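You operate a simulated robot arm through the tools that you are given. There is no shell and no other tool. Be economical: measure what you need, move in short steps, check, and stop when the job is done.

You are at the controls of a simulated two-armed robot. One attempt, no reset.

JOB
Gauge both teal sheets and sort them into the trays by thickness.
Fine: leave the gauge arm up.

Only the result counts: the job must be done as asked and must still hold three seconds after the hand-in. Knocking over, shifting, dropping, spilling or breaking anything else fails it. Flat cloth is picked up by pressing the open fingertips on it (5 to 10 N) and closing them slowly along it; thin cloth reads only 2 to 8 mm in the jaws.

ROBOT AND FRAMES
Two 7-joint arms with fingered hands on one trunk, on a carriage that runs on a rail from [3, 1142] to [-2, -738] (x, y) and turns from 144 to 477 degrees about z. Base frame: it is fixed where the carriage stands at the start and does not move with it; the origin is on the floor, on the carriage's upright axis, x ahead of it, y to its left, z up. Lengths are in mm, angles in degrees, forces in N, time in s.
The left shoulder is at the start at [70, 188, 1230], the right one opposite. With the tool pointing down near the work surface each hand reaches from about 100 to 760 mm from the robot's upright axis, wherever it stands, measured 20 degrees to its own side. Places, roughly: gauge plate [700, -900, 800]. Payload 4 kg a hand.
The TCP of each hand is the grasp point between the finger pads, 26 mm short of the fingertips. In the tool frame z runs along the fingers and y along their closing line. Largest opening 132 mm; the body of the gripper starts 73 mm behind the TCP. The gripper is a hand of 4 fingers: y runs from the thumb to the fingers, the wrist lies at [0, 0, -224] in the tool frame, and closing takes about 1.5 s.
Orientation is that of the tool frame in the base frame, as a unit quaternion [x, y, z, w]. With the fingers straight down and closing along the base's y, the tool's x points along the base's -x, its y along +y and its z along -z.

CONTROLS
- The arms move only by the tool step_arm. It takes "left_plan", "right_plan" or both (then of equal length, played together; a hand with none holds still); each is a list of rows, each a list of 7 numbers: the turn, a rotation vector about the tool's x, y, z in units of 180 degrees (1.0 is 180 degrees), then the shift along the tool's x, y, z in units of 300 mm (1.0 is 300 mm), then the finger opening in mm, from 0 to 132. In form: [[wx, wy, wz, x, y, z, fingers], ...]. A call has 1 to 12 rows; each row is the pose to reach, as a shift and turn from the pose commanded when the call began, along the tool's axes at that moment. A call with a number of a shift or a turn outside -1 to 1 is refused whole. Rows are played at 5 a second. More than 50 mm and 8.6 degrees between two rows, or a gripper value outside its range, and nothing of the call is played. A pose out of reach is approached as far as the arm can. The call stops where the force on the tool passes 40 N (or 10 N more than at its start, if that is more) or the arm is blocked; 0.2 s more then pass. Each finger travels about 72 mm/s and halts on what it meets, pressing with about 31 N; the grip force reading is that of the motor and also rises with nothing between the fingers. The clock runs only during rows and for 0.2 s after the last one: add rows that repeat a pose to give the fingers time. It gives the time, the measured TCP pose, the force on the tool (base axes), the opening and the grip force at its end, in the units of the frame above (readings bear some noise), with the torque about the TCP (base axes, N m) and any sound that the robot's microphone picked up.
- Cameras (640 x 400 px; columns grow to the right, rows downward): "scene" is now at [126.5, -44, 1458.3]; the picture's right is [-0.49, -0.87, 0.00], its down [-0.49, 0.27, -0.83] and it looks along [0.72, -0.41, -0.56] (base axes); focal length 251 px, centre (320, 200). "left" rides on the left gripper at [-73, 6, -94] in its tool frame; the picture's right is [-0.08, -1.00, 0.00], its down [0.78, -0.06, -0.62] and it looks along [0.61, -0.05, 0.79] (tool axes); focal length 230 px, centre (320, 200). "right" rides on the right gripper at [73, 6, -94] in its tool frame; the picture's right is [-0.08, 1.00, 0.00], its down [-0.78, -0.06, -0.62] and it looks along [-0.61, -0.05, 0.79] (tool axes); focal length 230 px, centre (320, 200). There is no depth. A picture from a camera that has moved, and an enlarged one, comes with that camera's place and axes in the base frame and with its lens.
- grab_frame(camera): a new picture of that camera. It takes no simulated time.
- lift_body(by): slides the trunk up (or, below 0, down) by that many mm; the arms and the scene camera ride with it, the base frame stays. It gives what a move gives, with no picture.
- drive_base(legs): drives the robot by 1 to 6 legs, each [ahead, left, turn to the left] in mm, mm and degrees, along the robot's own axes; the way and the turn of a leg run together, so that a leg with both is an arc; at most 1500 mm and 180 degrees a leg. The arms and the cameras ride along, it lands a little off, and it stops where it bumps. It keeps to its track: a leg is cut to what the track allows. It gives what a move gives.
- set_grasp(shape, hand): the hand has 4 fingers and takes this shape, open, in about a second: jaw (thumb against the fingers, like two jaws); tri (thumb and two fingers); tip (a fingertip pinch); poke (one finger out to press); point (the index stretched); flat (the hand flat); cup (the hand cupped); fist (a fist). The gripper value then closes the fingers along that shape, each until it touches; the sizes above hold for jaw. It gives what a move gives, with no picture.
- head_to(pan, tilt): turns the head with the scene camera to pan (to the left, within 86 degrees either way) and tilt (down, from -29 to 69), counted from straight ahead of the robot. It gives what a move gives.
- close_up(camera, box): a new picture of the part [left, top, right, bottom] of that camera's present view, enlarged. It takes no simulated time.
- hand_in(): hands the job in; it is judged then, once.

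Work in short steps. Places have to be worked out from the pictures, the camera data and where the tool is seen: move nearer, look again, correct. Check each grasp and each placing, and mend what went wrong. You have 120 turns and 100 pictures in all, those below and enlarged ones among them. Open the grippers and draw the arms clear of the work before you hand the job in, unless the task says otherwise; then end with one line.

The tools are called after ">>>" as a command line: name --argument value ..., lists and objects as JSON in quotes. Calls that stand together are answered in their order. step_arm: Moves the arms, as the interface text tells. Its arguments: {"type":"object","properties":{"left_plan":{"type":"array"},"right_plan":{"type":"array"}},"required":[]} The other tools are called the same way: lift_body (by) slides the trunk up or down; set_grasp (shape, hand) gives the hand a shape; drive_base (legs) drives the base; head_to (pan, tilt) turns the head that bears the scene camera; grab_frame (camera) takes a picture; close_up (camera, box) takes an enlarged picture of a part of a camera's view; hand_in () hands the job in.

At the start:

```text
clock: 0.0
left_tcp_pos: [482.8, -20.2, 1243.6]
left_ee_rot: [-0.001, 1.0, -0.001, 0.0]
left_contact_force: [0.3, 0.3, -0.3]
left_ft_torque: [0.01, 0.0, 0.0]
left_opening: 131.5
left_gripper_force: 0.1
left_shape: jaw
right_tcp_pos: [376.9, -533.5, 1168.9]
right_ee_rot: [0.0, 1.0, 0.0, 0.001]
right_contact_force: [-0.3, -0.5, -0.5]
right_ft_torque: [0.01, -0.02, 0.01]
right_opening: 132.1
right_gripper_force: 0.1
right_shape: jaw
trunk travel left (down, up): [-708.0, 232.0]
robot x, y, heading: [-1.4, -2.4, 0.1]
head pan, tilt: [-29.3, 34.2]
```

scene: 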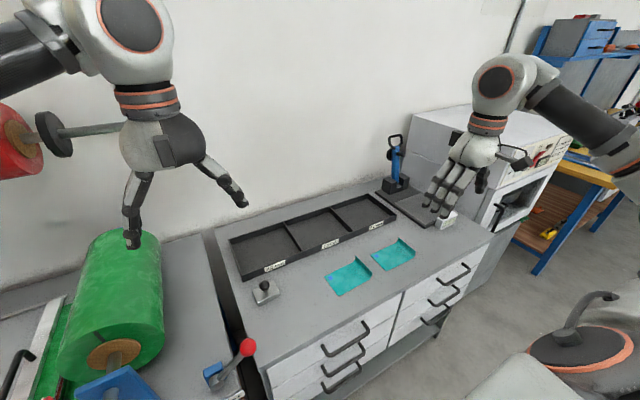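
right: 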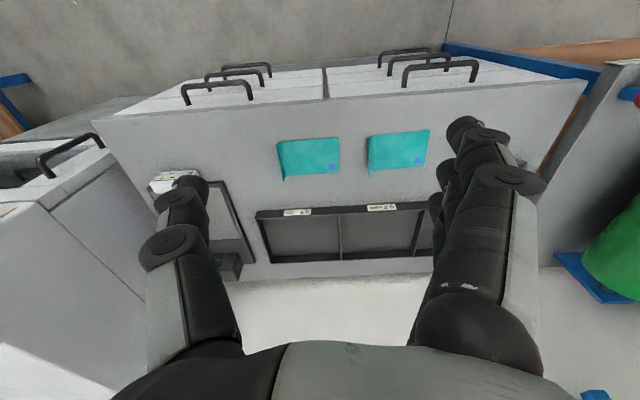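
left: 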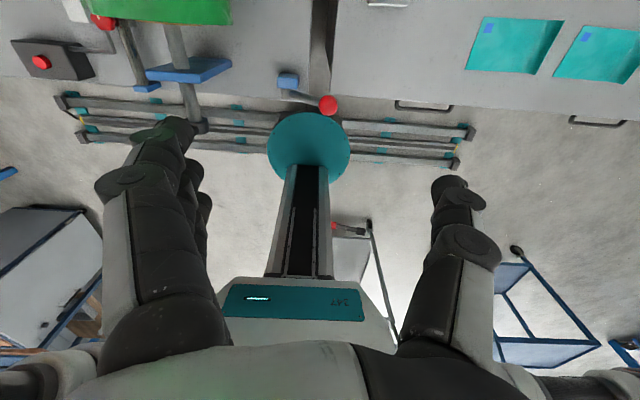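

I see two teal sheets, a three-compartment labelled tray and a gauge near the back right. I'll enlarge the trays and the gauge to read them.

>>> close_up --camera "scene" --box '[220, 180, 420, 305]'

>>> close_up --camera "scene" --box '[360, 120, 480, 240]'

```text
3.20 times, centred on (320, 242) of scene
camera zoom: at [126.5, -44.0, 1458.3], right [-0.49, -0.87, 0.0], down [-0.49, 0.27, -0.83], along [0.72, -0.41, -0.56], focal length 802 px, centre (320, 64)
```

zoom: 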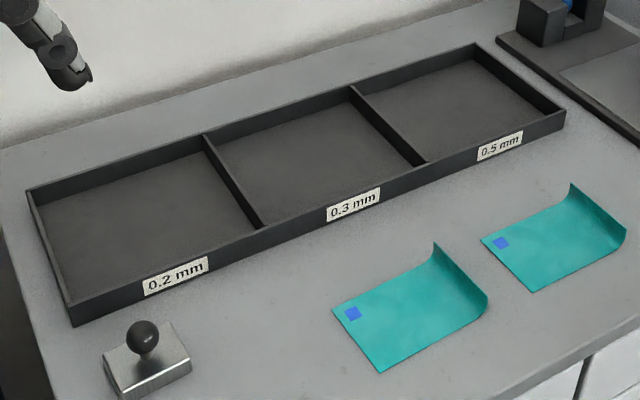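

```text
3.33 times, centred on (420, 180) of scene
camera zoom: at [126.5, -44.0, 1458.3], right [-0.49, -0.87, 0.0], down [-0.49, 0.27, -0.83], along [0.72, -0.41, -0.56], focal length 835 px, centre (-13, 267)
```

zoom: 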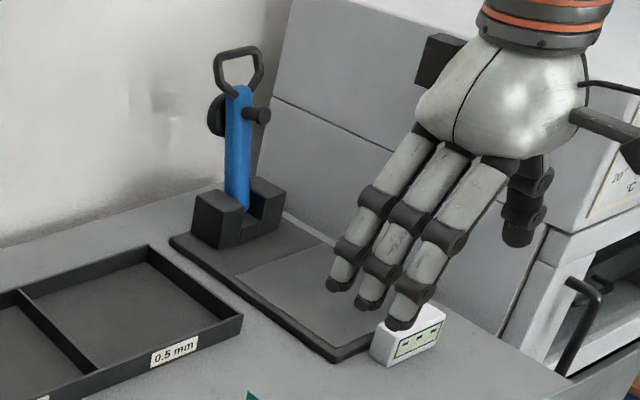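

Trays are 0.2 / 0.3 / 0.5 mm (x≈700–905, y≈-83…-745). The sheets have upturned ends at about (550,-460) and (550,-650). I'll drive to the right along the rail to see better.

>>> drive_base --legs '[[0, -450, 0]]'

>>> head_to --pan -25 --tilt 38

>>> grab_frame --camera "scene"

>>> grab_frame --camera "right"

```text
clock: 2.7
left_tcp_pos: [483.2, -467.4, 1243.7]
left_ee_rot: [0.0, 1.0, -0.001, 0.0]
left_contact_force: [0.0, 0.1, 0.6]
left_ft_torque: [0.01, 0.04, -0.02]
left_opening: 131.6
left_gripper_force: 0.1
left_shape: jaw
right_tcp_pos: [378.1, -980.5, 1169.0]
right_ee_rot: [0.0, 1.0, 0.0, 0.0]
right_contact_force: [0.0, 0.0, 0.3]
right_ft_torque: [0.01, 0.01, 0.0]
right_opening: 131.8
right_gripper_force: 0.0
right_shape: jaw
trunk travel left (down, up): [-708.0, 232.0]
robot x, y, heading: [-1.8, -448.8, -0.1]
head pan, tilt: [-29.3, 34.2]
```

```text
clock: 3.4
left_tcp_pos: [481.5, -468.3, 1244.4]
left_ee_rot: [0.0, 1.0, 0.0, 0.0]
left_contact_force: [0.4, 0.6, -0.1]
left_ft_torque: [0.0, -0.02, 0.02]
left_opening: 131.8
left_gripper_force: 0.0
left_shape: jaw
right_tcp_pos: [376.8, -981.4, 1168.9]
right_ee_rot: [0.0, 1.0, 0.0, -0.001]
right_contact_force: [0.1, -0.5, 0.2]
right_ft_torque: [0.0, -0.01, 0.0]
right_opening: 131.9
right_gripper_force: 0.0
right_shape: jaw
trunk travel left (down, up): [-708.0, 232.0]
robot x, y, heading: [-1.3, -452.6, -0.0]
head pan, tilt: [-25.0, 38.0]
```

```text
94 pictures are left
camera scene: at [126.4, -485.4, 1452.4], right [-0.42, -0.91, 0.0], down [-0.56, 0.26, -0.79], along [0.71, -0.33, -0.62], focal length 251 px, centre (320, 200)
```

scene: 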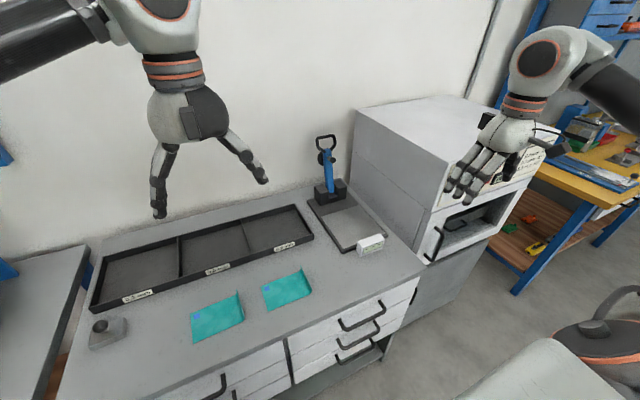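

```text
93 pictures are left
camera right: at [304.3, -976.8, 1262.2], right [0.08, 1.0, 0.0], down [0.78, -0.06, 0.62], along [0.61, -0.05, -0.79], focal length 230 px, centre (320, 200)
```

right: 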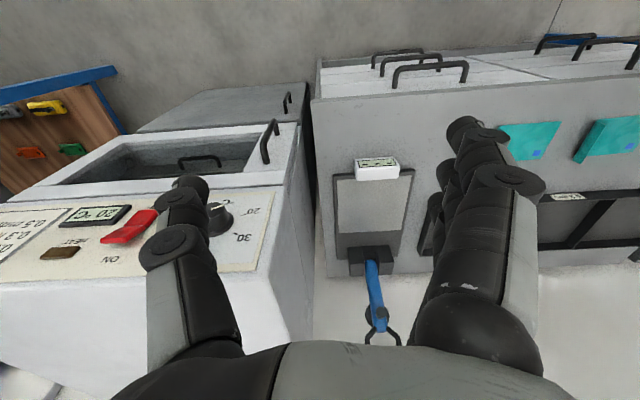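

The gauge arm hinges at the rear and folds forward over the plate, with the readout at the front. Enlarging both.

>>> close_up --camera "scene" --box '[290, 120, 410, 270]'

>>> close_up --camera "right" --box '[310, 140, 450, 350]'

>>> close_up --camera "scene" --box '[80, 190, 330, 350]'

```text
2.67 times, centred on (350, 195) of scene
camera zoom: at [126.4, -485.4, 1452.4], right [-0.42, -0.91, 0.0], down [-0.56, 0.26, -0.79], along [0.71, -0.33, -0.62], focal length 668 px, centre (240, 213)
```

zoom: 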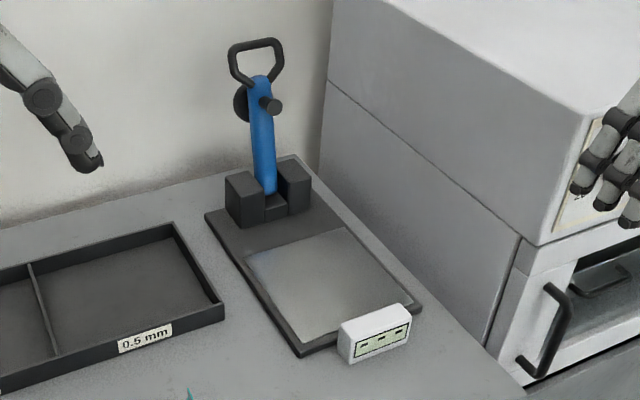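

```text
1.90 times, centred on (380, 245) of right
camera zoom: at [304.3, -976.8, 1262.2], right [0.08, 1.0, 0.0], down [0.78, -0.06, 0.62], along [0.61, -0.05, -0.79], focal length 438 px, centre (206, 114)
```

zoom: 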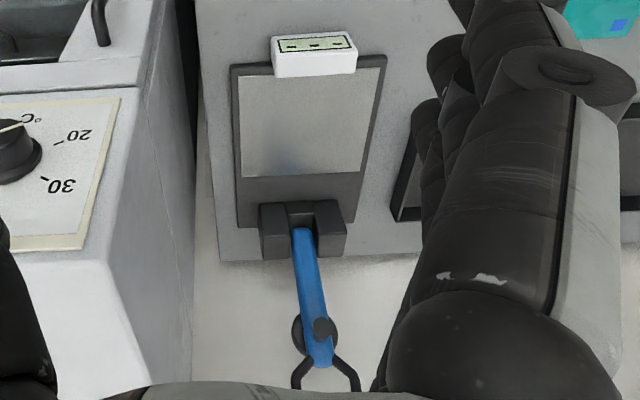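

```text
2.50 times, centred on (205, 270) of scene
camera zoom: at [126.4, -485.4, 1452.4], right [-0.42, -0.91, 0.0], down [-0.56, 0.26, -0.79], along [0.71, -0.33, -0.62], focal length 627 px, centre (608, 25)
```

zoom: 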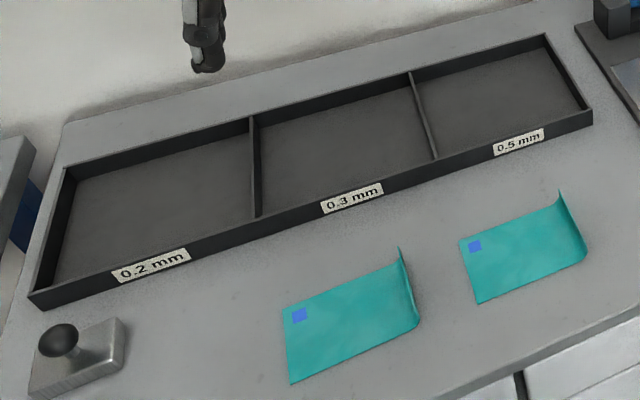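

The gauge arm pivots near (870,-880,830). Its loop handle is at about (915,-880,1060), and the probe should land near (715,-880). An oven wall stands at y≈-1007. I turn the base left to bring the right shoulder forward, then move a bit along the rail.

>>> drive_base --legs '[[0, 0, 30], [-50, -87, 0]]'

>>> head_to --pan -50 --tilt 45

>>> grab_frame --camera "scene"

```text
clock: 6.0
left_tcp_pos: [427.7, -322.1, 1242.7]
left_ee_rot: [-0.261, 0.965, 0.0, 0.0]
left_contact_force: [0.6, 1.1, -0.6]
left_ft_torque: [-0.02, -0.02, -0.02]
left_opening: 131.5
left_gripper_force: 0.0
left_shape: jaw
right_tcp_pos: [592.3, -818.4, 1168.3]
right_ee_rot: [-0.259, 0.966, 0.0, 0.0]
right_contact_force: [0.3, 0.3, -0.5]
right_ft_torque: [0.0, -0.03, -0.03]
right_opening: 131.7
right_gripper_force: 0.0
right_shape: jaw
trunk travel left (down, up): [-708.0, 232.0]
robot x, y, heading: [-0.1, -550.3, 30.4]
head pan, tilt: [-25.0, 38.0]
```

```text
clock: 6.9
left_tcp_pos: [428.0, -323.5, 1243.7]
left_ee_rot: [-0.261, 0.965, 0.0, 0.0]
left_contact_force: [-1.1, 0.2, -0.1]
left_ft_torque: [0.02, -0.02, 0.0]
left_opening: 131.7
left_gripper_force: 0.0
left_shape: jaw
right_tcp_pos: [593.8, -819.4, 1167.7]
right_ee_rot: [-0.259, 0.966, 0.0, 0.0]
right_contact_force: [0.2, 1.3, 0.9]
right_ft_torque: [-0.01, -0.01, -0.04]
right_opening: 131.8
right_gripper_force: 0.1
right_shape: jaw
trunk travel left (down, up): [-708.0, 232.0]
robot x, y, heading: [0.6, -546.9, 30.0]
head pan, tilt: [-50.0, 45.0]
```

```text
89 pictures are left
camera scene: at [117.7, -551.5, 1442.2], right [-0.34, -0.94, 0.0], down [-0.67, 0.24, -0.71], along [0.67, -0.24, -0.71], focal length 251 px, centre (320, 200)
```

scene: 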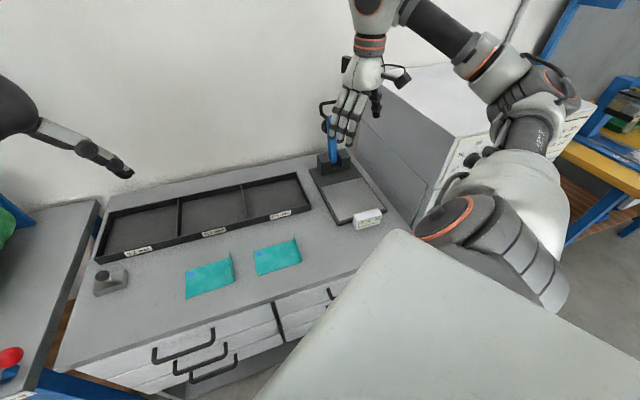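

Sheets look clean and reachable. I move the right hand to above sheet 2's upturned end, near (545,-640), and square it to close along base y.

>>> step_arm --right_plan '[[0, 0, 0.028, -0.026, 0.1, 0.093, 132], [0, 0, 0.0556, -0.052, 0.199, 0.187, 132], [0, 0, 0.0833, -0.078, 0.299, 0.28, 132], [0, 0, 0.111, -0.104, 0.399, 0.373, 120], [0, 0, 0.139, -0.13, 0.498, 0.467, 100], [0, 0, 0.1667, -0.157, 0.598, 0.56, 80], [0, 0, 0.1667, -0.157, 0.598, 0.56, 80]]'

>>> grab_frame --camera "right"

>>> grab_frame --camera "scene"

```text
clock: 8.5
left_tcp_pos: [425.7, -323.3, 1244.6]
left_ee_rot: [-0.26, 0.966, 0.0, 0.0]
left_contact_force: [0.0, -1.0, 1.4]
left_ft_torque: [0.0, -0.01, 0.04]
left_opening: 131.8
left_gripper_force: 0.1
left_shape: jaw
right_tcp_pos: [544.7, -638.9, 1001.6]
right_ee_rot: [-0.001, 1.0, 0.001, 0.0]
right_contact_force: [0.7, 0.3, -0.1]
right_ft_torque: [0.02, 0.0, 0.02]
right_opening: 80.6
right_gripper_force: 0.1
right_shape: jaw
trunk travel left (down, up): [-708.0, 232.0]
robot x, y, heading: [-2.8, -552.2, 30.4]
head pan, tilt: [-50.0, 45.0]
```

```text
88 pictures are left
camera right: at [472.7, -634.4, 1095.8], right [0.08, 1.0, 0.0], down [0.78, -0.06, 0.62], along [0.62, -0.05, -0.79], focal length 230 px, centre (320, 200)
```

right: 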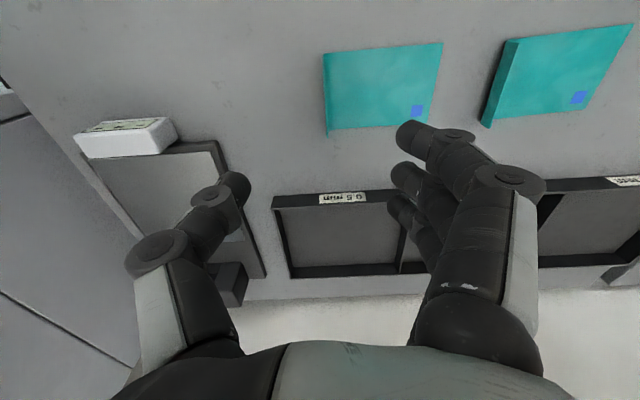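

```text
87 pictures are left
camera scene: at [117.1, -552.4, 1442.2], right [-0.34, -0.94, 0.0], down [-0.67, 0.24, -0.71], along [0.67, -0.24, -0.71], focal length 251 px, centre (320, 200)
```

scene: 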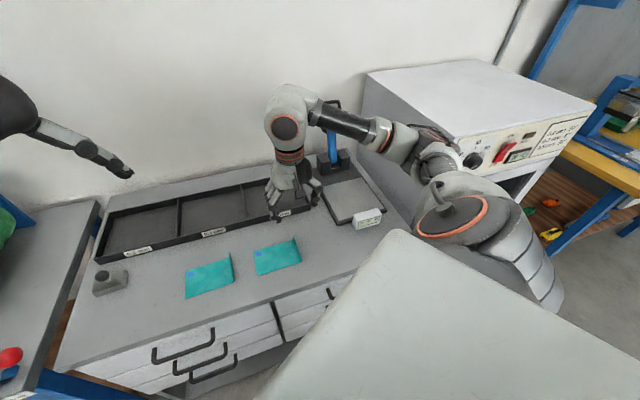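

Sheet 2 spans x≈505–596 and y≈-633…-503, with the lip at y≈-636, about 22 mm high. I descend with the hand straddling the lip.

>>> step_arm --right_plan '[[0, 0, 0, -0.017, 0.003, 0.16, 80], [0, 0, 0, -0.017, 0.003, 0.32, 70], [0, 0, 0, -0.017, 0.003, 0.45, 60], [0, 0, 0, -0.017, 0.003, 0.5, 60], [0, 0, 0, -0.017, 0.003, 0.5, 60]]'

>>> grab_frame --camera "right"

>>> close_up --camera "scene" --box '[220, 190, 340, 290]'

```text
clock: 9.7
left_tcp_pos: [426.7, -323.3, 1244.4]
left_ee_rot: [-0.261, 0.965, 0.0, 0.0]
left_contact_force: [0.4, 0.7, 0.4]
left_ft_torque: [0.0, 0.02, -0.02]
left_opening: 132.0
left_gripper_force: 0.1
left_shape: jaw
right_tcp_pos: [547.9, -640.0, 849.9]
right_ee_rot: [-0.001, 1.0, 0.0, 0.0]
right_contact_force: [0.5, 0.8, 0.6]
right_ft_torque: [-0.03, -0.03, 0.01]
right_opening: 60.8
right_gripper_force: 0.0
right_shape: jaw
trunk travel left (down, up): [-708.0, 232.0]
robot x, y, heading: [-2.7, -548.5, 30.2]
head pan, tilt: [-50.0, 45.0]
```

```text
86 pictures are left
camera right: at [476.0, -634.6, 943.5], right [0.07, 1.0, 0.0], down [0.79, -0.06, 0.62], along [0.61, -0.05, -0.79], focal length 230 px, centre (320, 200)
```

right: 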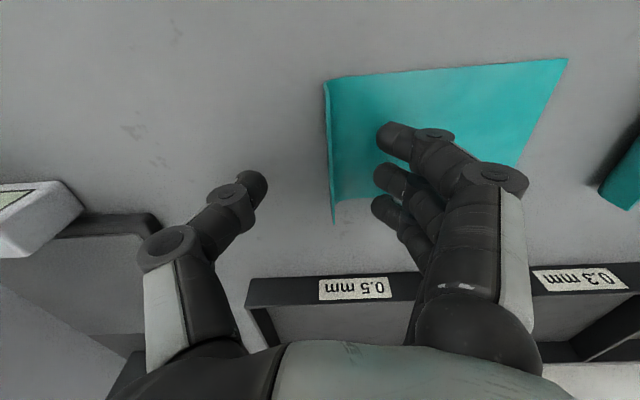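

```text
4.00 times, centred on (280, 240) of scene
camera zoom: at [117.3, -551.7, 1442.2], right [-0.34, -0.94, 0.0], down [-0.67, 0.24, -0.71], along [0.67, -0.24, -0.71], focal length 1002 px, centre (480, 40)
```

zoom: 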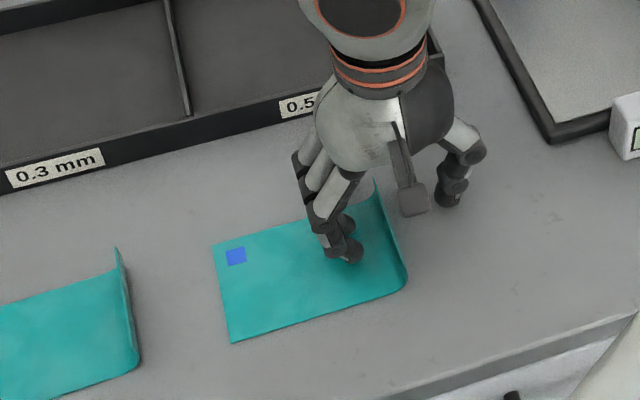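

Lip is between thumb and fingers, nearly centred. I go down 19 mm more.

>>> step_arm --right_plan '[[0, 0, 0, 0, 0.01, 0.033, 60], [0, 0, 0, 0, 0.013, 0.063, 60], [0, 0, 0, 0, 0.013, 0.063, 60]]'

>>> grab_frame --camera "right"

```text
clock: 10.5
left_tcp_pos: [427.3, -324.0, 1242.9]
left_ee_rot: [-0.26, 0.966, 0.0, 0.001]
left_contact_force: [-0.2, 0.0, 0.0]
left_ft_torque: [0.0, 0.01, -0.03]
left_opening: 131.7
left_gripper_force: 0.0
left_shape: jaw
right_tcp_pos: [547.8, -636.8, 830.8]
right_ee_rot: [-0.001, 1.0, 0.0, 0.0]
right_contact_force: [0.1, -0.3, 0.8]
right_ft_torque: [-0.01, 0.01, -0.01]
right_opening: 60.8
right_gripper_force: 0.0
right_shape: jaw
trunk travel left (down, up): [-708.0, 232.0]
robot x, y, heading: [-2.1, -551.8, 30.2]
head pan, tilt: [-50.0, 45.0]
```

```text
84 pictures are left
camera right: at [476.3, -631.5, 924.8], right [0.08, 1.0, 0.0], down [0.79, -0.06, 0.62], along [0.61, -0.05, -0.79], focal length 230 px, centre (320, 200)
```

right: 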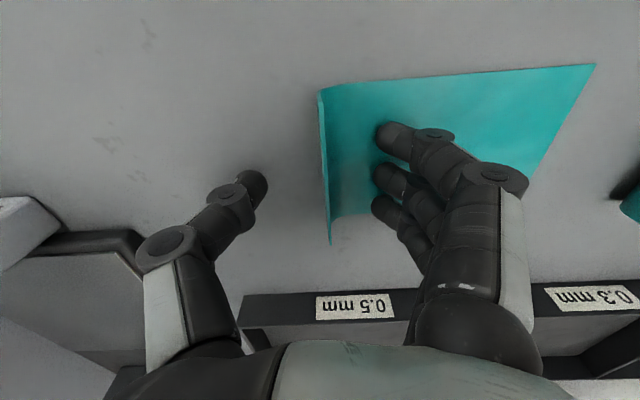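

No contact yet, and the lip is centred. Closing.

>>> step_arm --right_plan '[[0, 0, 0, 0, 0, 0, 45], [0, 0, 0, 0, 0, 0, 30], [0, 0, 0, 0, 0, 0, 15], [0, 0, 0, 0, 0, 0, 5], [0, 0, 0, 0, 0, 0, 0], [0, 0, 0, 0, 0, 0, 0], [0, 0, 0, 0, 0, 0, 0]]'

>>> grab_frame --camera "right"

```text
clock: 12.1
left_tcp_pos: [425.7, -323.6, 1243.9]
left_ee_rot: [-0.259, 0.966, 0.0, 0.0]
left_contact_force: [-0.4, 0.3, -0.2]
left_ft_torque: [-0.01, -0.01, 0.03]
left_opening: 131.7
left_gripper_force: 0.1
left_shape: jaw
right_tcp_pos: [548.6, -635.2, 833.1]
right_ee_rot: [-0.001, 1.0, 0.001, 0.001]
right_contact_force: [1.0, 0.8, 13.2]
right_ft_torque: [0.36, 0.06, 0.0]
right_opening: 4.1
right_gripper_force: 30.8
right_shape: jaw
trunk travel left (down, up): [-708.0, 232.0]
robot x, y, heading: [0.1, -554.2, 30.2]
head pan, tilt: [-50.0, 45.0]
```

```text
83 pictures are left
camera right: at [475.7, -631.0, 926.0], right [0.08, 1.0, 0.0], down [0.78, -0.06, 0.62], along [0.62, -0.05, -0.79], focal length 230 px, centre (320, 200)
```

right: 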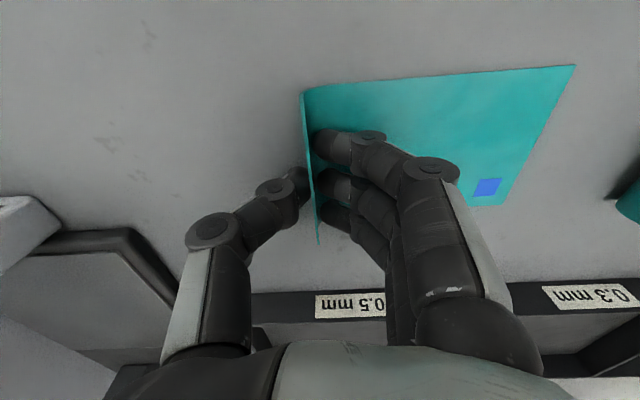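

Opening 4.1 mm, so the lip is gripped. I lift about 120 mm and check how it hangs.

>>> step_arm --right_plan '[[0, 0, 0, 0, 0, -0.05, 0], [0, 0, 0, 0, 0, -0.13, 0], [0, 0, 0, 0, 0, -0.25, 0], [0, 0, 0, 0, 0, -0.4, 0], [0, 0, 0, 0, 0, -0.4, 0]]'

>>> grab_frame --camera "right"

>>> grab_frame --camera "scene"

```text
clock: 13.3
left_tcp_pos: [427.5, -323.5, 1243.8]
left_ee_rot: [-0.26, 0.966, 0.0, 0.0]
left_contact_force: [0.5, 0.6, 0.6]
left_ft_torque: [0.02, -0.02, 0.01]
left_opening: 131.5
left_gripper_force: 0.1
left_shape: jaw
right_tcp_pos: [549.8, -634.8, 954.3]
right_ee_rot: [-0.001, 1.0, 0.0, 0.0]
right_contact_force: [0.1, 0.4, -0.2]
right_ft_torque: [0.02, -0.03, -0.02]
right_opening: 2.9
right_gripper_force: 30.8
right_shape: jaw
trunk travel left (down, up): [-708.0, 232.0]
robot x, y, heading: [0.2, -548.5, 30.5]
head pan, tilt: [-50.0, 45.0]
```

```text
82 pictures are left
camera right: at [478.0, -630.1, 1047.2], right [0.08, 1.0, 0.0], down [0.79, -0.06, 0.62], along [0.61, -0.05, -0.79], focal length 230 px, centre (320, 200)
```

right: 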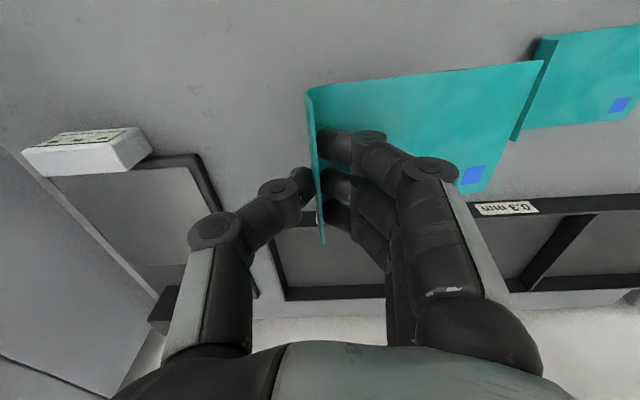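

```text
81 pictures are left
camera scene: at [117.8, -551.9, 1442.2], right [-0.34, -0.94, 0.0], down [-0.67, 0.24, -0.71], along [0.67, -0.24, -0.71], focal length 251 px, centre (320, 200)
```

scene: 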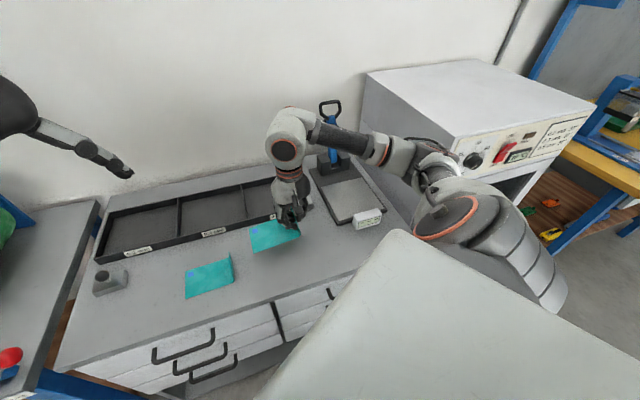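

The sheet is stiff and held level. I carry it at this height toward the gauge plate, aiming TCP at (715,-915).

>>> step_arm --right_plan '[[0, 0, 0, -0.079, -0.133, 0, 0], [0, 0, 0, -0.157, -0.267, 0, 0], [0, 0, 0, -0.236, -0.4, 0, 0], [0, 0, 0, -0.314, -0.533, 0, 0], [0, 0, 0, -0.393, -0.667, 0, 0], [0, 0, 0, -0.471, -0.8, 0, 0], [0, 0, 0, -0.55, -0.933, 0, 0], [0, 0, 0, -0.55, -0.933, 0, 0]]'

>>> grab_frame --camera "right"

>>> grab_frame --camera "scene"

```text
clock: 15.1
left_tcp_pos: [427.4, -323.3, 1244.8]
left_ee_rot: [-0.26, 0.966, 0.0, 0.0]
left_contact_force: [0.2, 0.2, 0.6]
left_ft_torque: [0.0, 0.01, -0.01]
left_opening: 131.8
left_gripper_force: 0.0
left_shape: jaw
right_tcp_pos: [713.9, -912.8, 954.4]
right_ee_rot: [-0.001, 1.0, 0.0, 0.001]
right_contact_force: [0.4, 0.0, -0.8]
right_ft_torque: [-0.03, 0.0, -0.02]
right_opening: 2.9
right_gripper_force: 31.7
right_shape: jaw
trunk travel left (down, up): [-708.0, 232.0]
robot x, y, heading: [-6.1, -551.0, 30.5]
head pan, tilt: [-50.0, 45.0]
```

```text
80 pictures are left
camera right: at [641.5, -908.2, 1048.1], right [0.07, 1.0, 0.0], down [0.78, -0.06, 0.62], along [0.62, -0.05, -0.79], focal length 230 px, centre (320, 200)
```

right: 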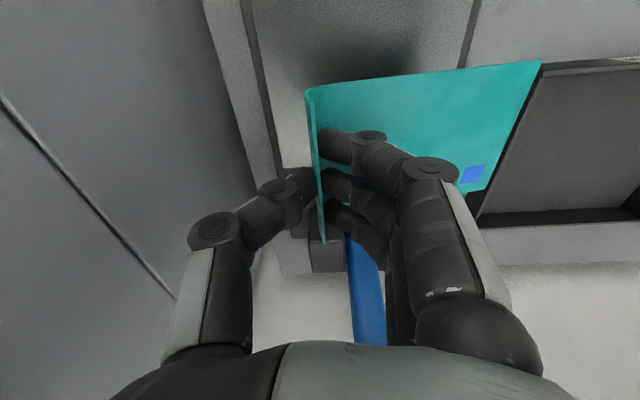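

```text
79 pictures are left
camera scene: at [117.2, -551.1, 1442.2], right [-0.34, -0.94, 0.0], down [-0.67, 0.24, -0.71], along [0.67, -0.24, -0.71], focal length 251 px, centre (320, 200)
```

scene: 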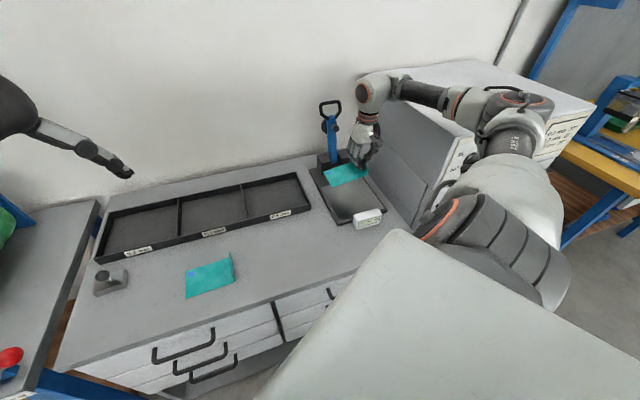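

Plate spans y≈-785…-970. The probe should land near (720,-878), and the sheet covers that. I lower to z≈850.

>>> step_arm --right_plan '[[0, 0, 0, -0.01, -0.015, 0.15, 0], [0, 0, 0, -0.01, -0.015, 0.28, 0], [0, 0, 0, -0.01, -0.015, 0.34, 0], [0, 0, 0, -0.01, -0.015, 0.355, 0]]'

>>> grab_frame --camera "right"

>>> close_up --camera "scene" --box '[290, 80, 410, 240]'

```text
clock: 16.1
left_tcp_pos: [416.0, -303.0, 1245.1]
left_ee_rot: [-0.261, 0.965, -0.008, 0.002]
left_contact_force: [0.1, 0.6, 0.3]
left_ft_torque: [-0.03, -0.01, -0.02]
left_opening: 131.5
left_gripper_force: 0.1
left_shape: jaw
right_tcp_pos: [712.9, -907.5, 862.1]
right_ee_rot: [-0.002, 1.0, -0.009, 0.006]
right_contact_force: [0.2, -0.4, 1.3]
right_ft_torque: [0.17, 0.1, 0.0]
right_opening: 2.7
right_gripper_force: 31.2
right_shape: jaw
trunk travel left (down, up): [-708.0, 232.0]
robot x, y, heading: [0.2, -547.5, 30.5]
head pan, tilt: [-50.0, 45.0]
```

```text
78 pictures are left
camera right: at [639.0, -900.5, 954.5], right [0.07, 1.0, -0.02], down [0.78, -0.05, 0.63], along [0.63, -0.06, -0.78], focal length 230 px, centre (320, 200)
```

right: 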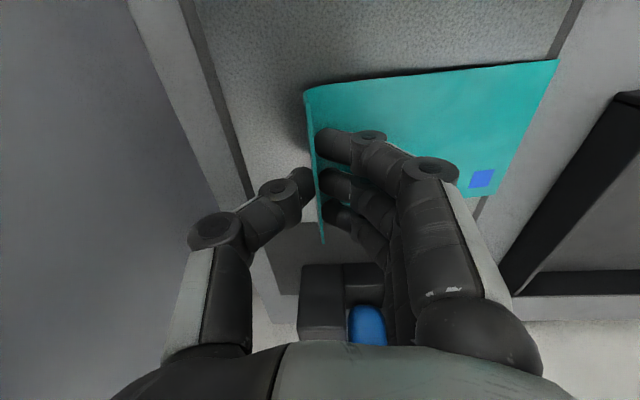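

```text
2.50 times, centred on (350, 160) of scene
camera zoom: at [105.4, -528.9, 1443.9], right [-0.34, -0.94, 0.01], down [-0.66, 0.23, -0.72], along [0.67, -0.25, -0.7], focal length 627 px, centre (245, 300)
```

zoom: 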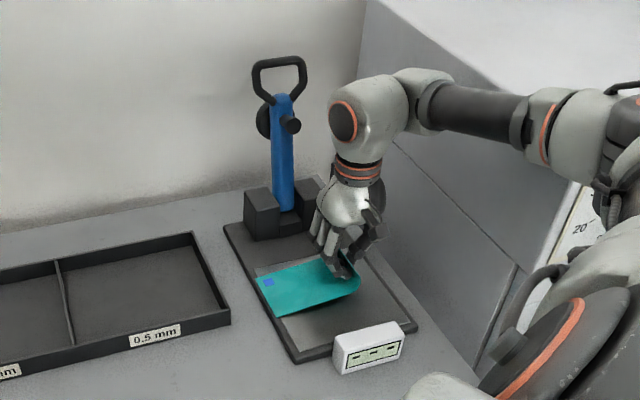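

The scene camera and left arm shifted, so the right elbow is probably pushing on the oven. I back up right away.

>>> step_arm --right_plan '[[0, 0, 0, 0, 0, -0.1, 0], [0, 0, 0, 0, 0, -0.2, 0], [0, 0, 0, 0, 0, -0.3, 0], [0, 0, 0, 0, 0, -0.3, 0]]'

>>> grab_frame --camera "scene"

>>> grab_frame --camera "left"

```text
clock: 17.1
left_tcp_pos: [430.3, -324.7, 1243.9]
left_ee_rot: [-0.26, 0.966, 0.0, -0.002]
left_contact_force: [-0.9, -0.2, -0.2]
left_ft_torque: [0.04, 0.02, 0.01]
left_opening: 131.7
left_gripper_force: 0.1
left_shape: jaw
right_tcp_pos: [718.1, -921.4, 933.6]
right_ee_rot: [-0.001, 1.0, 0.0, -0.001]
right_contact_force: [-0.4, 0.7, 0.2]
right_ft_torque: [-0.01, -0.01, -0.01]
right_opening: 2.8
right_gripper_force: 30.8
right_shape: jaw
trunk travel left (down, up): [-708.0, 232.0]
robot x, y, heading: [-1.4, -546.3, 30.3]
head pan, tilt: [-50.0, 45.0]
```

```text
76 pictures are left
camera scene: at [119.3, -552.8, 1441.9], right [-0.34, -0.94, 0.0], down [-0.67, 0.24, -0.71], along [0.66, -0.24, -0.71], focal length 251 px, centre (320, 200)
```

scene: 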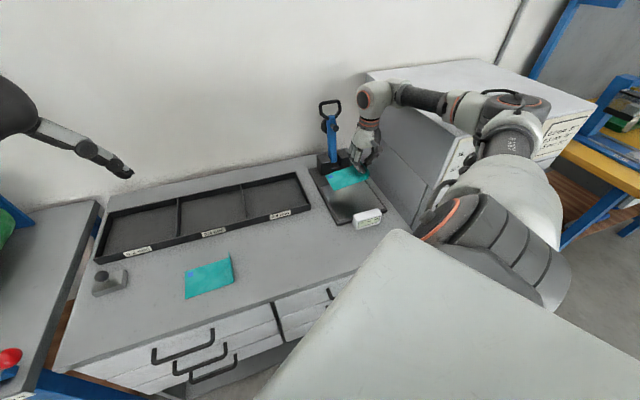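

```text
75 pictures are left
camera left: at [488.5, -281.9, 1336.5], right [0.57, -0.82, 0.0], down [-0.65, -0.45, 0.62], along [-0.51, -0.35, -0.79], focal length 230 px, centre (320, 200)
```

left: 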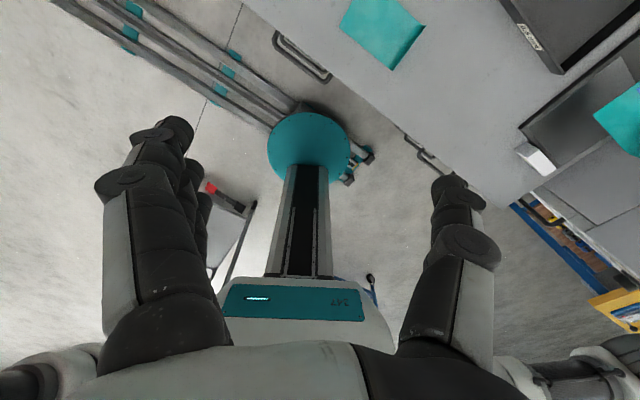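

Posture recovered. The elbow sits by the oven's top edge, so I'll retract the hand, turn the base further left and shift back up the rail so the arm reaches in straighter and the elbow stays clear.

>>> step_arm --right_plan '[[0, 0, 0, 0.1, 0.08, -0.06, 0], [0, 0, 0, 0.2, 0.17, -0.12, 0], [0, 0, 0, 0.3, 0.26, -0.18, 0], [0, 0, 0, 0.35, 0.36, -0.2, 0], [0, 0, 0, 0.35, 0.36, -0.2, 0]]'

>>> drive_base --legs '[[0, 0, 20], [38, 32, 0]]'

>>> head_to --pan -70 --tilt 45

>>> grab_frame --camera "scene"

```text
clock: 18.3
left_tcp_pos: [427.3, -324.8, 1243.9]
left_ee_rot: [-0.261, 0.965, 0.0, 0.0]
left_contact_force: [-0.5, 0.4, 0.1]
left_ft_torque: [0.01, -0.01, 0.01]
left_opening: 131.8
left_gripper_force: 0.0
left_shape: jaw
right_tcp_pos: [613.9, -812.7, 996.1]
right_ee_rot: [-0.001, 1.0, 0.002, 0.0]
right_contact_force: [-0.3, 0.7, 0.0]
right_ft_torque: [-0.01, 0.0, 0.0]
right_opening: 2.7
right_gripper_force: 31.3
right_shape: jaw
trunk travel left (down, up): [-708.0, 232.0]
robot x, y, heading: [-0.8, -549.2, 30.3]
head pan, tilt: [-50.0, 45.0]
```

```text
clock: 20.3
left_tcp_pos: [326.2, -147.5, 1245.3]
left_ee_rot: [-0.423, 0.906, 0.002, 0.0]
left_contact_force: [0.0, 0.2, 0.0]
left_ft_torque: [0.08, 0.03, 0.02]
left_opening: 131.6
left_gripper_force: 0.1
left_shape: jaw
right_tcp_pos: [664.9, -543.7, 995.9]
right_ee_rot: [-0.173, 0.985, 0.003, -0.001]
right_contact_force: [1.0, -0.5, 0.0]
right_ft_torque: [-0.02, 0.01, 0.0]
right_opening: 2.6
right_gripper_force: 30.9
right_shape: jaw
trunk travel left (down, up): [-708.0, 232.0]
robot x, y, heading: [-4.0, -498.7, 50.0]
head pan, tilt: [-50.0, 45.0]
```

```text
clock: 21.1
left_tcp_pos: [324.9, -140.6, 1243.1]
left_ee_rot: [-0.422, 0.907, -0.001, 0.001]
left_contact_force: [-0.6, 0.5, -0.4]
left_ft_torque: [-0.02, 0.0, -0.02]
left_opening: 132.0
left_gripper_force: 0.1
left_shape: jaw
right_tcp_pos: [665.4, -537.9, 996.4]
right_ee_rot: [-0.174, 0.985, -0.001, 0.001]
right_contact_force: [-0.6, -0.2, 0.4]
right_ft_torque: [-0.02, 0.0, 0.03]
right_opening: 2.7
right_gripper_force: 31.1
right_shape: jaw
trunk travel left (down, up): [-708.0, 232.0]
robot x, y, heading: [2.7, -496.8, 50.2]
head pan, tilt: [-70.0, 45.0]
```

```text
74 pictures are left
camera scene: at [106.3, -488.6, 1442.2], right [-0.34, -0.94, 0.0], down [-0.66, 0.24, -0.71], along [0.67, -0.24, -0.71], focal length 251 px, centre (320, 200)
```

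scene: 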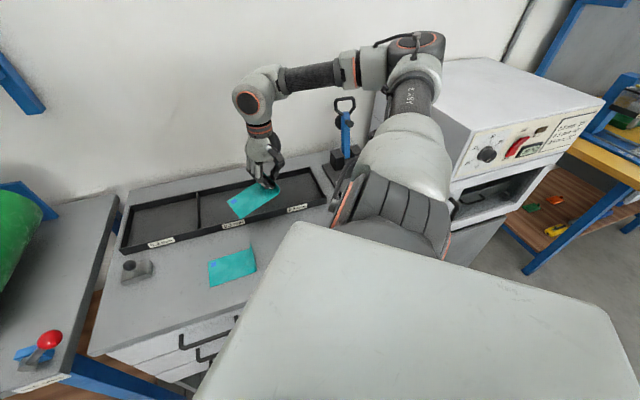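

Arm will be straighter now. I lower the trunk 60 mm for reach, then carry the sheet to above the plate with the hand squared.

>>> lift_body --by -60

>>> step_arm --right_plan '[[0, 0, 0.0123, 0.03, -0.14, 0, 0], [0, 0, 0.0247, 0.06, -0.28, 0, 0], [0, 0, 0.037, 0.09, -0.419, 0, 0], [0, 0, 0.0494, 0.12, -0.559, 0, 0], [0, 0, 0.0617, 0.15, -0.698, 0, 0], [0, 0, 0.074, 0.18, -0.838, 0, 0], [0, 0, 0.0864, 0.21, -0.977, 0, 0]]'

>>> grab_frame --camera "scene"

```text
clock: 22.1
left_tcp_pos: [325.5, -142.6, 1184.2]
left_ee_rot: [-0.423, 0.906, 0.0, 0.0]
left_contact_force: [-0.4, -0.3, -0.8]
left_ft_torque: [0.02, -0.02, 0.01]
left_opening: 131.8
left_gripper_force: 0.0
left_shape: jaw
right_tcp_pos: [665.2, -540.8, 937.2]
right_ee_rot: [-0.174, 0.985, 0.0, 0.0]
right_contact_force: [0.0, 0.8, 0.1]
right_ft_torque: [-0.02, -0.01, 0.0]
right_opening: 2.7
right_gripper_force: 31.1
right_shape: jaw
trunk travel left (down, up): [-648.0, 292.0]
robot x, y, heading: [-1.1, -504.3, 50.0]
head pan, tilt: [-70.0, 45.0]
```

```text
clock: 23.7
left_tcp_pos: [326.0, -143.2, 1184.8]
left_ee_rot: [-0.422, 0.906, 0.0, 0.0]
left_contact_force: [0.0, -0.4, 0.3]
left_ft_torque: [0.03, 0.01, 0.01]
left_opening: 131.6
left_gripper_force: 0.1
left_shape: jaw
right_tcp_pos: [706.9, -837.0, 937.0]
right_ee_rot: [-0.039, 0.999, 0.001, 0.002]
right_contact_force: [0.1, -0.1, 0.4]
right_ft_torque: [0.0, -0.01, -0.02]
right_opening: 2.5
right_gripper_force: 30.8
right_shape: jaw
trunk travel left (down, up): [-648.0, 292.0]
robot x, y, heading: [3.2, -502.9, 50.1]
head pan, tilt: [-70.0, 45.0]
```

```text
73 pictures are left
camera scene: at [106.6, -491.1, 1382.2], right [-0.34, -0.94, 0.0], down [-0.66, 0.24, -0.71], along [0.66, -0.24, -0.71], focal length 251 px, centre (320, 200)
```

scene: 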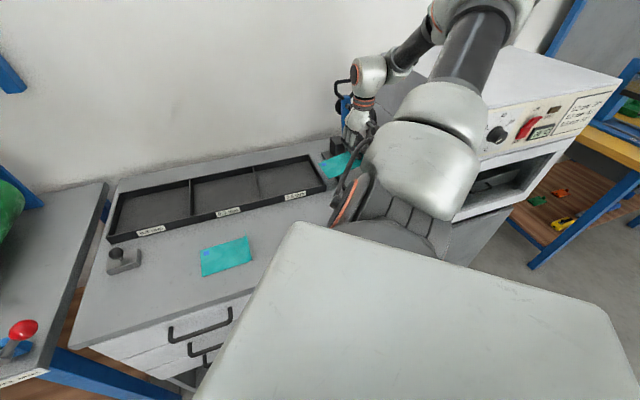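

Clear of the oven so far. I finish the lateral move to (718,-920).

>>> step_arm --right_plan '[[0, 0, 0.0125, -0.007, -0.14, 0, 0], [0, 0, 0.025, -0.015, -0.279, 0, 0], [0, 0, 0.025, -0.015, -0.279, 0.1, 0], [0, 0, 0.025, -0.015, -0.279, 0.18, 0], [0, 0, 0.025, -0.015, -0.279, 0.18, 0]]'

>>> grab_frame --camera "right"

>>> grab_frame --camera "scene"

```text
clock: 24.9
left_tcp_pos: [325.6, -141.0, 1184.6]
left_ee_rot: [-0.423, 0.906, 0.0, 0.0]
left_contact_force: [0.2, -0.6, 0.2]
left_ft_torque: [-0.03, -0.02, -0.01]
left_opening: 131.7
left_gripper_force: 0.0
left_shape: jaw
right_tcp_pos: [717.0, -918.7, 881.2]
right_ee_rot: [0.001, 1.0, 0.0, 0.0]
right_contact_force: [-0.3, -0.2, 0.0]
right_ft_torque: [-0.06, -0.01, -0.01]
right_opening: 2.7
right_gripper_force: 31.0
right_shape: jaw
trunk travel left (down, up): [-648.0, 292.0]
robot x, y, heading: [-2.6, -497.3, 50.2]
head pan, tilt: [-70.0, 45.0]
```

```text
72 pictures are left
camera right: at [644.1, -913.5, 975.2], right [0.08, 1.0, 0.0], down [0.78, -0.06, 0.62], along [0.62, -0.05, -0.79], focal length 230 px, centre (320, 200)
```

right: 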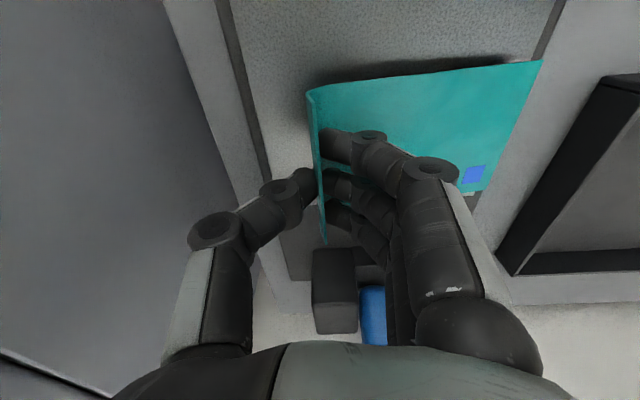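

```text
71 pictures are left
camera scene: at [106.1, -490.0, 1382.2], right [-0.34, -0.94, 0.0], down [-0.66, 0.24, -0.71], along [0.66, -0.24, -0.71], focal length 251 px, centre (320, 200)
```

scene: 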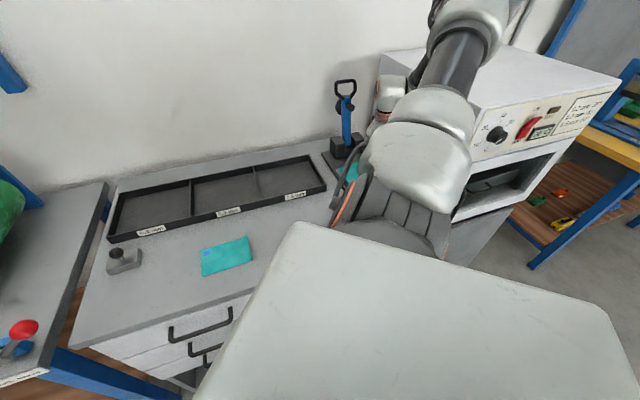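

No posture disturbance now. I lower toward the plate.

>>> step_arm --right_plan '[[0, 0, 0, 0, 0, 0.06, 0], [0, 0, 0, 0, 0, 0.11, 0], [0, 0, 0, 0, 0, 0.12, 0], [0, 0, 0, 0, 0, 0.12, 0]]'

>>> grab_frame --camera "right"

```text
clock: 25.9
left_tcp_pos: [322.8, -142.6, 1185.3]
left_ee_rot: [-0.423, 0.906, -0.002, 0.002]
left_contact_force: [0.8, -0.4, -0.2]
left_ft_torque: [0.03, -0.01, 0.01]
left_opening: 132.0
left_gripper_force: 0.0
left_shape: jaw
right_tcp_pos: [717.6, -918.1, 849.9]
right_ee_rot: [0.001, 1.0, -0.001, 0.003]
right_contact_force: [2.8, -1.9, 24.8]
right_ft_torque: [0.33, 0.02, -0.1]
right_opening: 3.4
right_gripper_force: 31.2
right_shape: jaw
trunk travel left (down, up): [-648.0, 292.0]
robot x, y, heading: [-0.6, -500.8, 49.9]
head pan, tilt: [-70.0, 45.0]
```

```text
70 pictures are left
camera right: at [643.9, -913.1, 943.1], right [0.08, 1.0, 0.0], down [0.78, -0.06, 0.62], along [0.62, -0.05, -0.78], focal length 230 px, centre (320, 200)
```

right: 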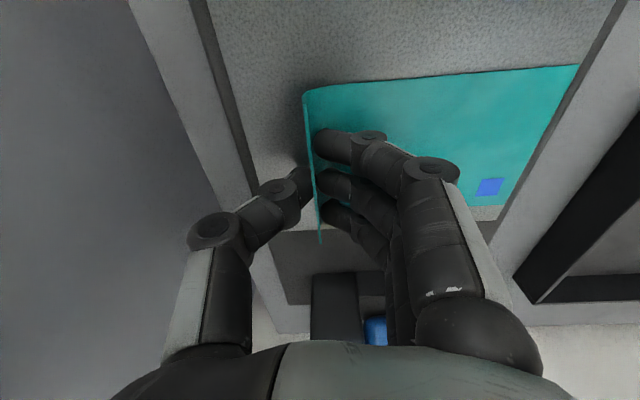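

Contact (25 N) at z=850, so the sheet is on the plate (top ≈815). I ease up 4 mm and open partially.

>>> step_arm --right_plan '[[0, 0, 0, 0, 0, -0.013, 0], [0, 0, 0, 0, 0, -0.015, 8], [0, 0, 0, 0, 0, -0.018, 20], [0, 0, 0, 0, 0, -0.018, 36], [0, 0, 0, 0, 0, -0.018, 50], [0, 0, 0, 0, 0, -0.018, 50]]'

>>> grab_frame --camera "right"

```text
clock: 27.3
left_tcp_pos: [326.0, -143.3, 1183.7]
left_ee_rot: [-0.422, 0.907, 0.0, 0.001]
left_contact_force: [0.2, 0.5, 0.1]
left_ft_torque: [-0.01, 0.02, -0.01]
left_opening: 131.9
left_gripper_force: 0.0
left_shape: jaw
right_tcp_pos: [716.9, -920.0, 852.4]
right_ee_rot: [0.001, 1.0, 0.0, 0.0]
right_contact_force: [0.0, 1.6, 0.1]
right_ft_torque: [0.05, 0.04, -0.01]
right_opening: 49.5
right_gripper_force: 0.1
right_shape: jaw
trunk travel left (down, up): [-648.0, 292.0]
robot x, y, heading: [-1.5, -504.2, 50.1]
head pan, tilt: [-70.0, 45.0]
```

```text
69 pictures are left
camera right: at [645.0, -914.1, 945.3], right [0.08, 1.0, 0.0], down [0.79, -0.06, 0.62], along [0.61, -0.05, -0.79], focal length 230 px, centre (320, 200)
```

right: 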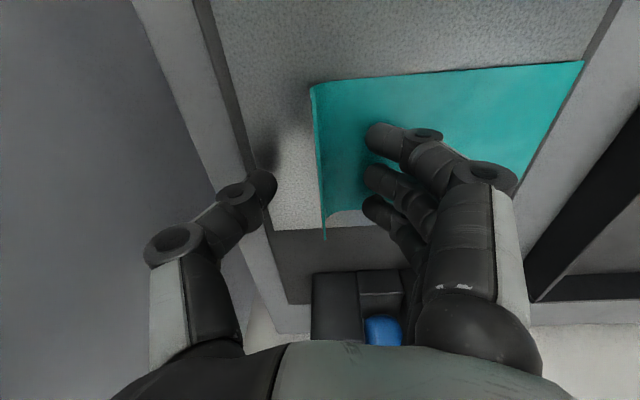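

Released; sheet lies flat on the plate. I raise the hand clear and look at the gauge arm closely.

>>> step_arm --right_plan '[[0, 0, 0, 0, 0, -0.12, 50], [0, 0, 0, 0, 0, -0.27, 50], [0, 0, 0, 0.05, 0.02, -0.42, 50], [0, 0, 0, 0.18, 0.08, -0.5, 50], [0, 0, 0, 0.33, 0.14, -0.55, 50], [0, 0, 0, 0.48, 0.2, -0.6, 50], [0, 0, 0, 0.5, 0.3, -0.7, 50]]'

>>> grab_frame --camera "right"

>>> close_up --camera "scene" --box '[300, 60, 420, 220]'

```text
refused: row 5 steps farther than a row can; nothing moved
```

```text
68 pictures are left
camera right: at [645.0, -914.1, 945.3], right [0.08, 1.0, 0.0], down [0.79, -0.06, 0.62], along [0.61, -0.05, -0.79], focal length 230 px, centre (320, 200)
```

right: 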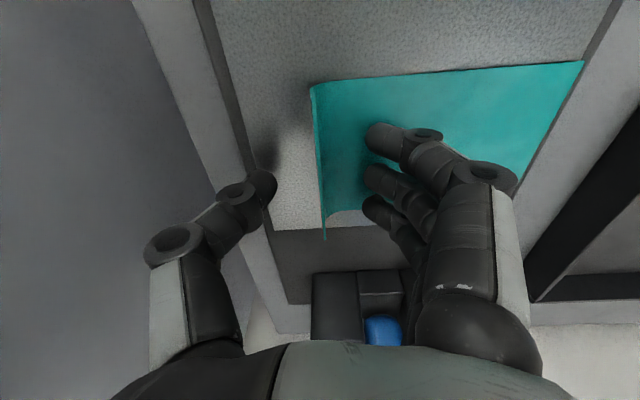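

```text
2.50 times, centred on (360, 140) of scene
camera zoom: at [106.4, -490.1, 1382.2], right [-0.34, -0.94, 0.0], down [-0.66, 0.24, -0.71], along [0.66, -0.24, -0.71], focal length 627 px, centre (220, 350)
```

zoom: 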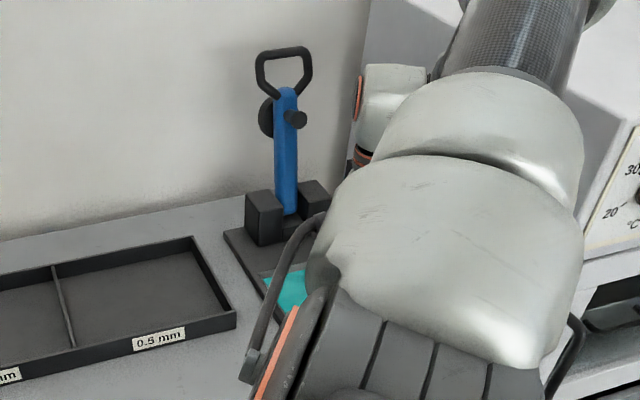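

The step limit was exceeded, so nothing moved. I redo it with smaller steps. Triangulating both views puts the handle bar's centre at about (895,-870,1072).

>>> step_arm --right_plan '[[0, 0, 0, 0, 0, -0.12, 50], [0, 0, 0, 0, 0, -0.27, 50], [0, 0, 0, 0.05, 0.02, -0.41, 50], [0, 0, 0, 0.18, 0.06, -0.46, 50], [0, 0, 0, 0.32, 0.1, -0.5, 50], [0, 0, 0, 0.46, 0.14, -0.54, 50], [0, 0, 0, 0.55, 0.24, -0.6, 50], [0, 0, 0, 0.55, 0.24, -0.6, 50]]'

>>> grab_frame --camera "right"

>>> grab_frame --camera "scene"

```text
clock: 29.1
left_tcp_pos: [325.2, -143.2, 1184.5]
left_ee_rot: [-0.423, 0.906, 0.001, 0.0]
left_contact_force: [0.6, 0.1, -0.3]
left_ft_torque: [-0.01, 0.01, 0.01]
left_opening: 131.9
left_gripper_force: 0.0
left_shape: jaw
right_tcp_pos: [553.2, -849.1, 1033.2]
right_ee_rot: [0.001, 1.0, 0.0, 0.0]
right_contact_force: [-1.0, 0.0, 0.4]
right_ft_torque: [-0.03, 0.02, -0.04]
right_opening: 49.8
right_gripper_force: 0.1
right_shape: jaw
trunk travel left (down, up): [-648.0, 292.0]
robot x, y, heading: [0.4, -500.7, 49.8]
head pan, tilt: [-70.0, 45.0]
```

```text
66 pictures are left
camera right: at [480.7, -842.6, 1126.5], right [0.08, 1.0, 0.0], down [0.78, -0.06, 0.62], along [0.61, -0.05, -0.79], focal length 230 px, centre (320, 200)
```

right: 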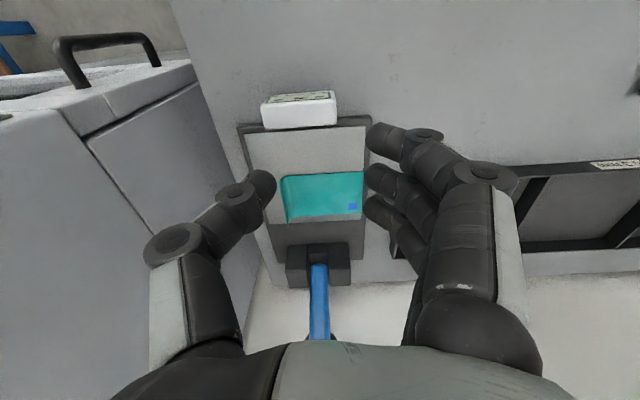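

```text
65 pictures are left
camera scene: at [106.9, -489.7, 1382.2], right [-0.34, -0.94, 0.0], down [-0.66, 0.24, -0.71], along [0.66, -0.24, -0.71], focal length 251 px, centre (320, 200)
```

scene: 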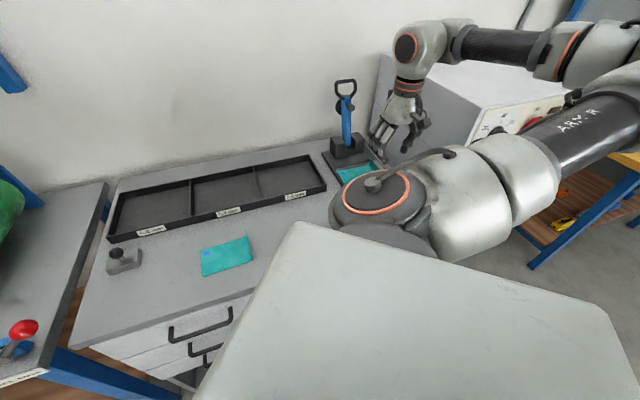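

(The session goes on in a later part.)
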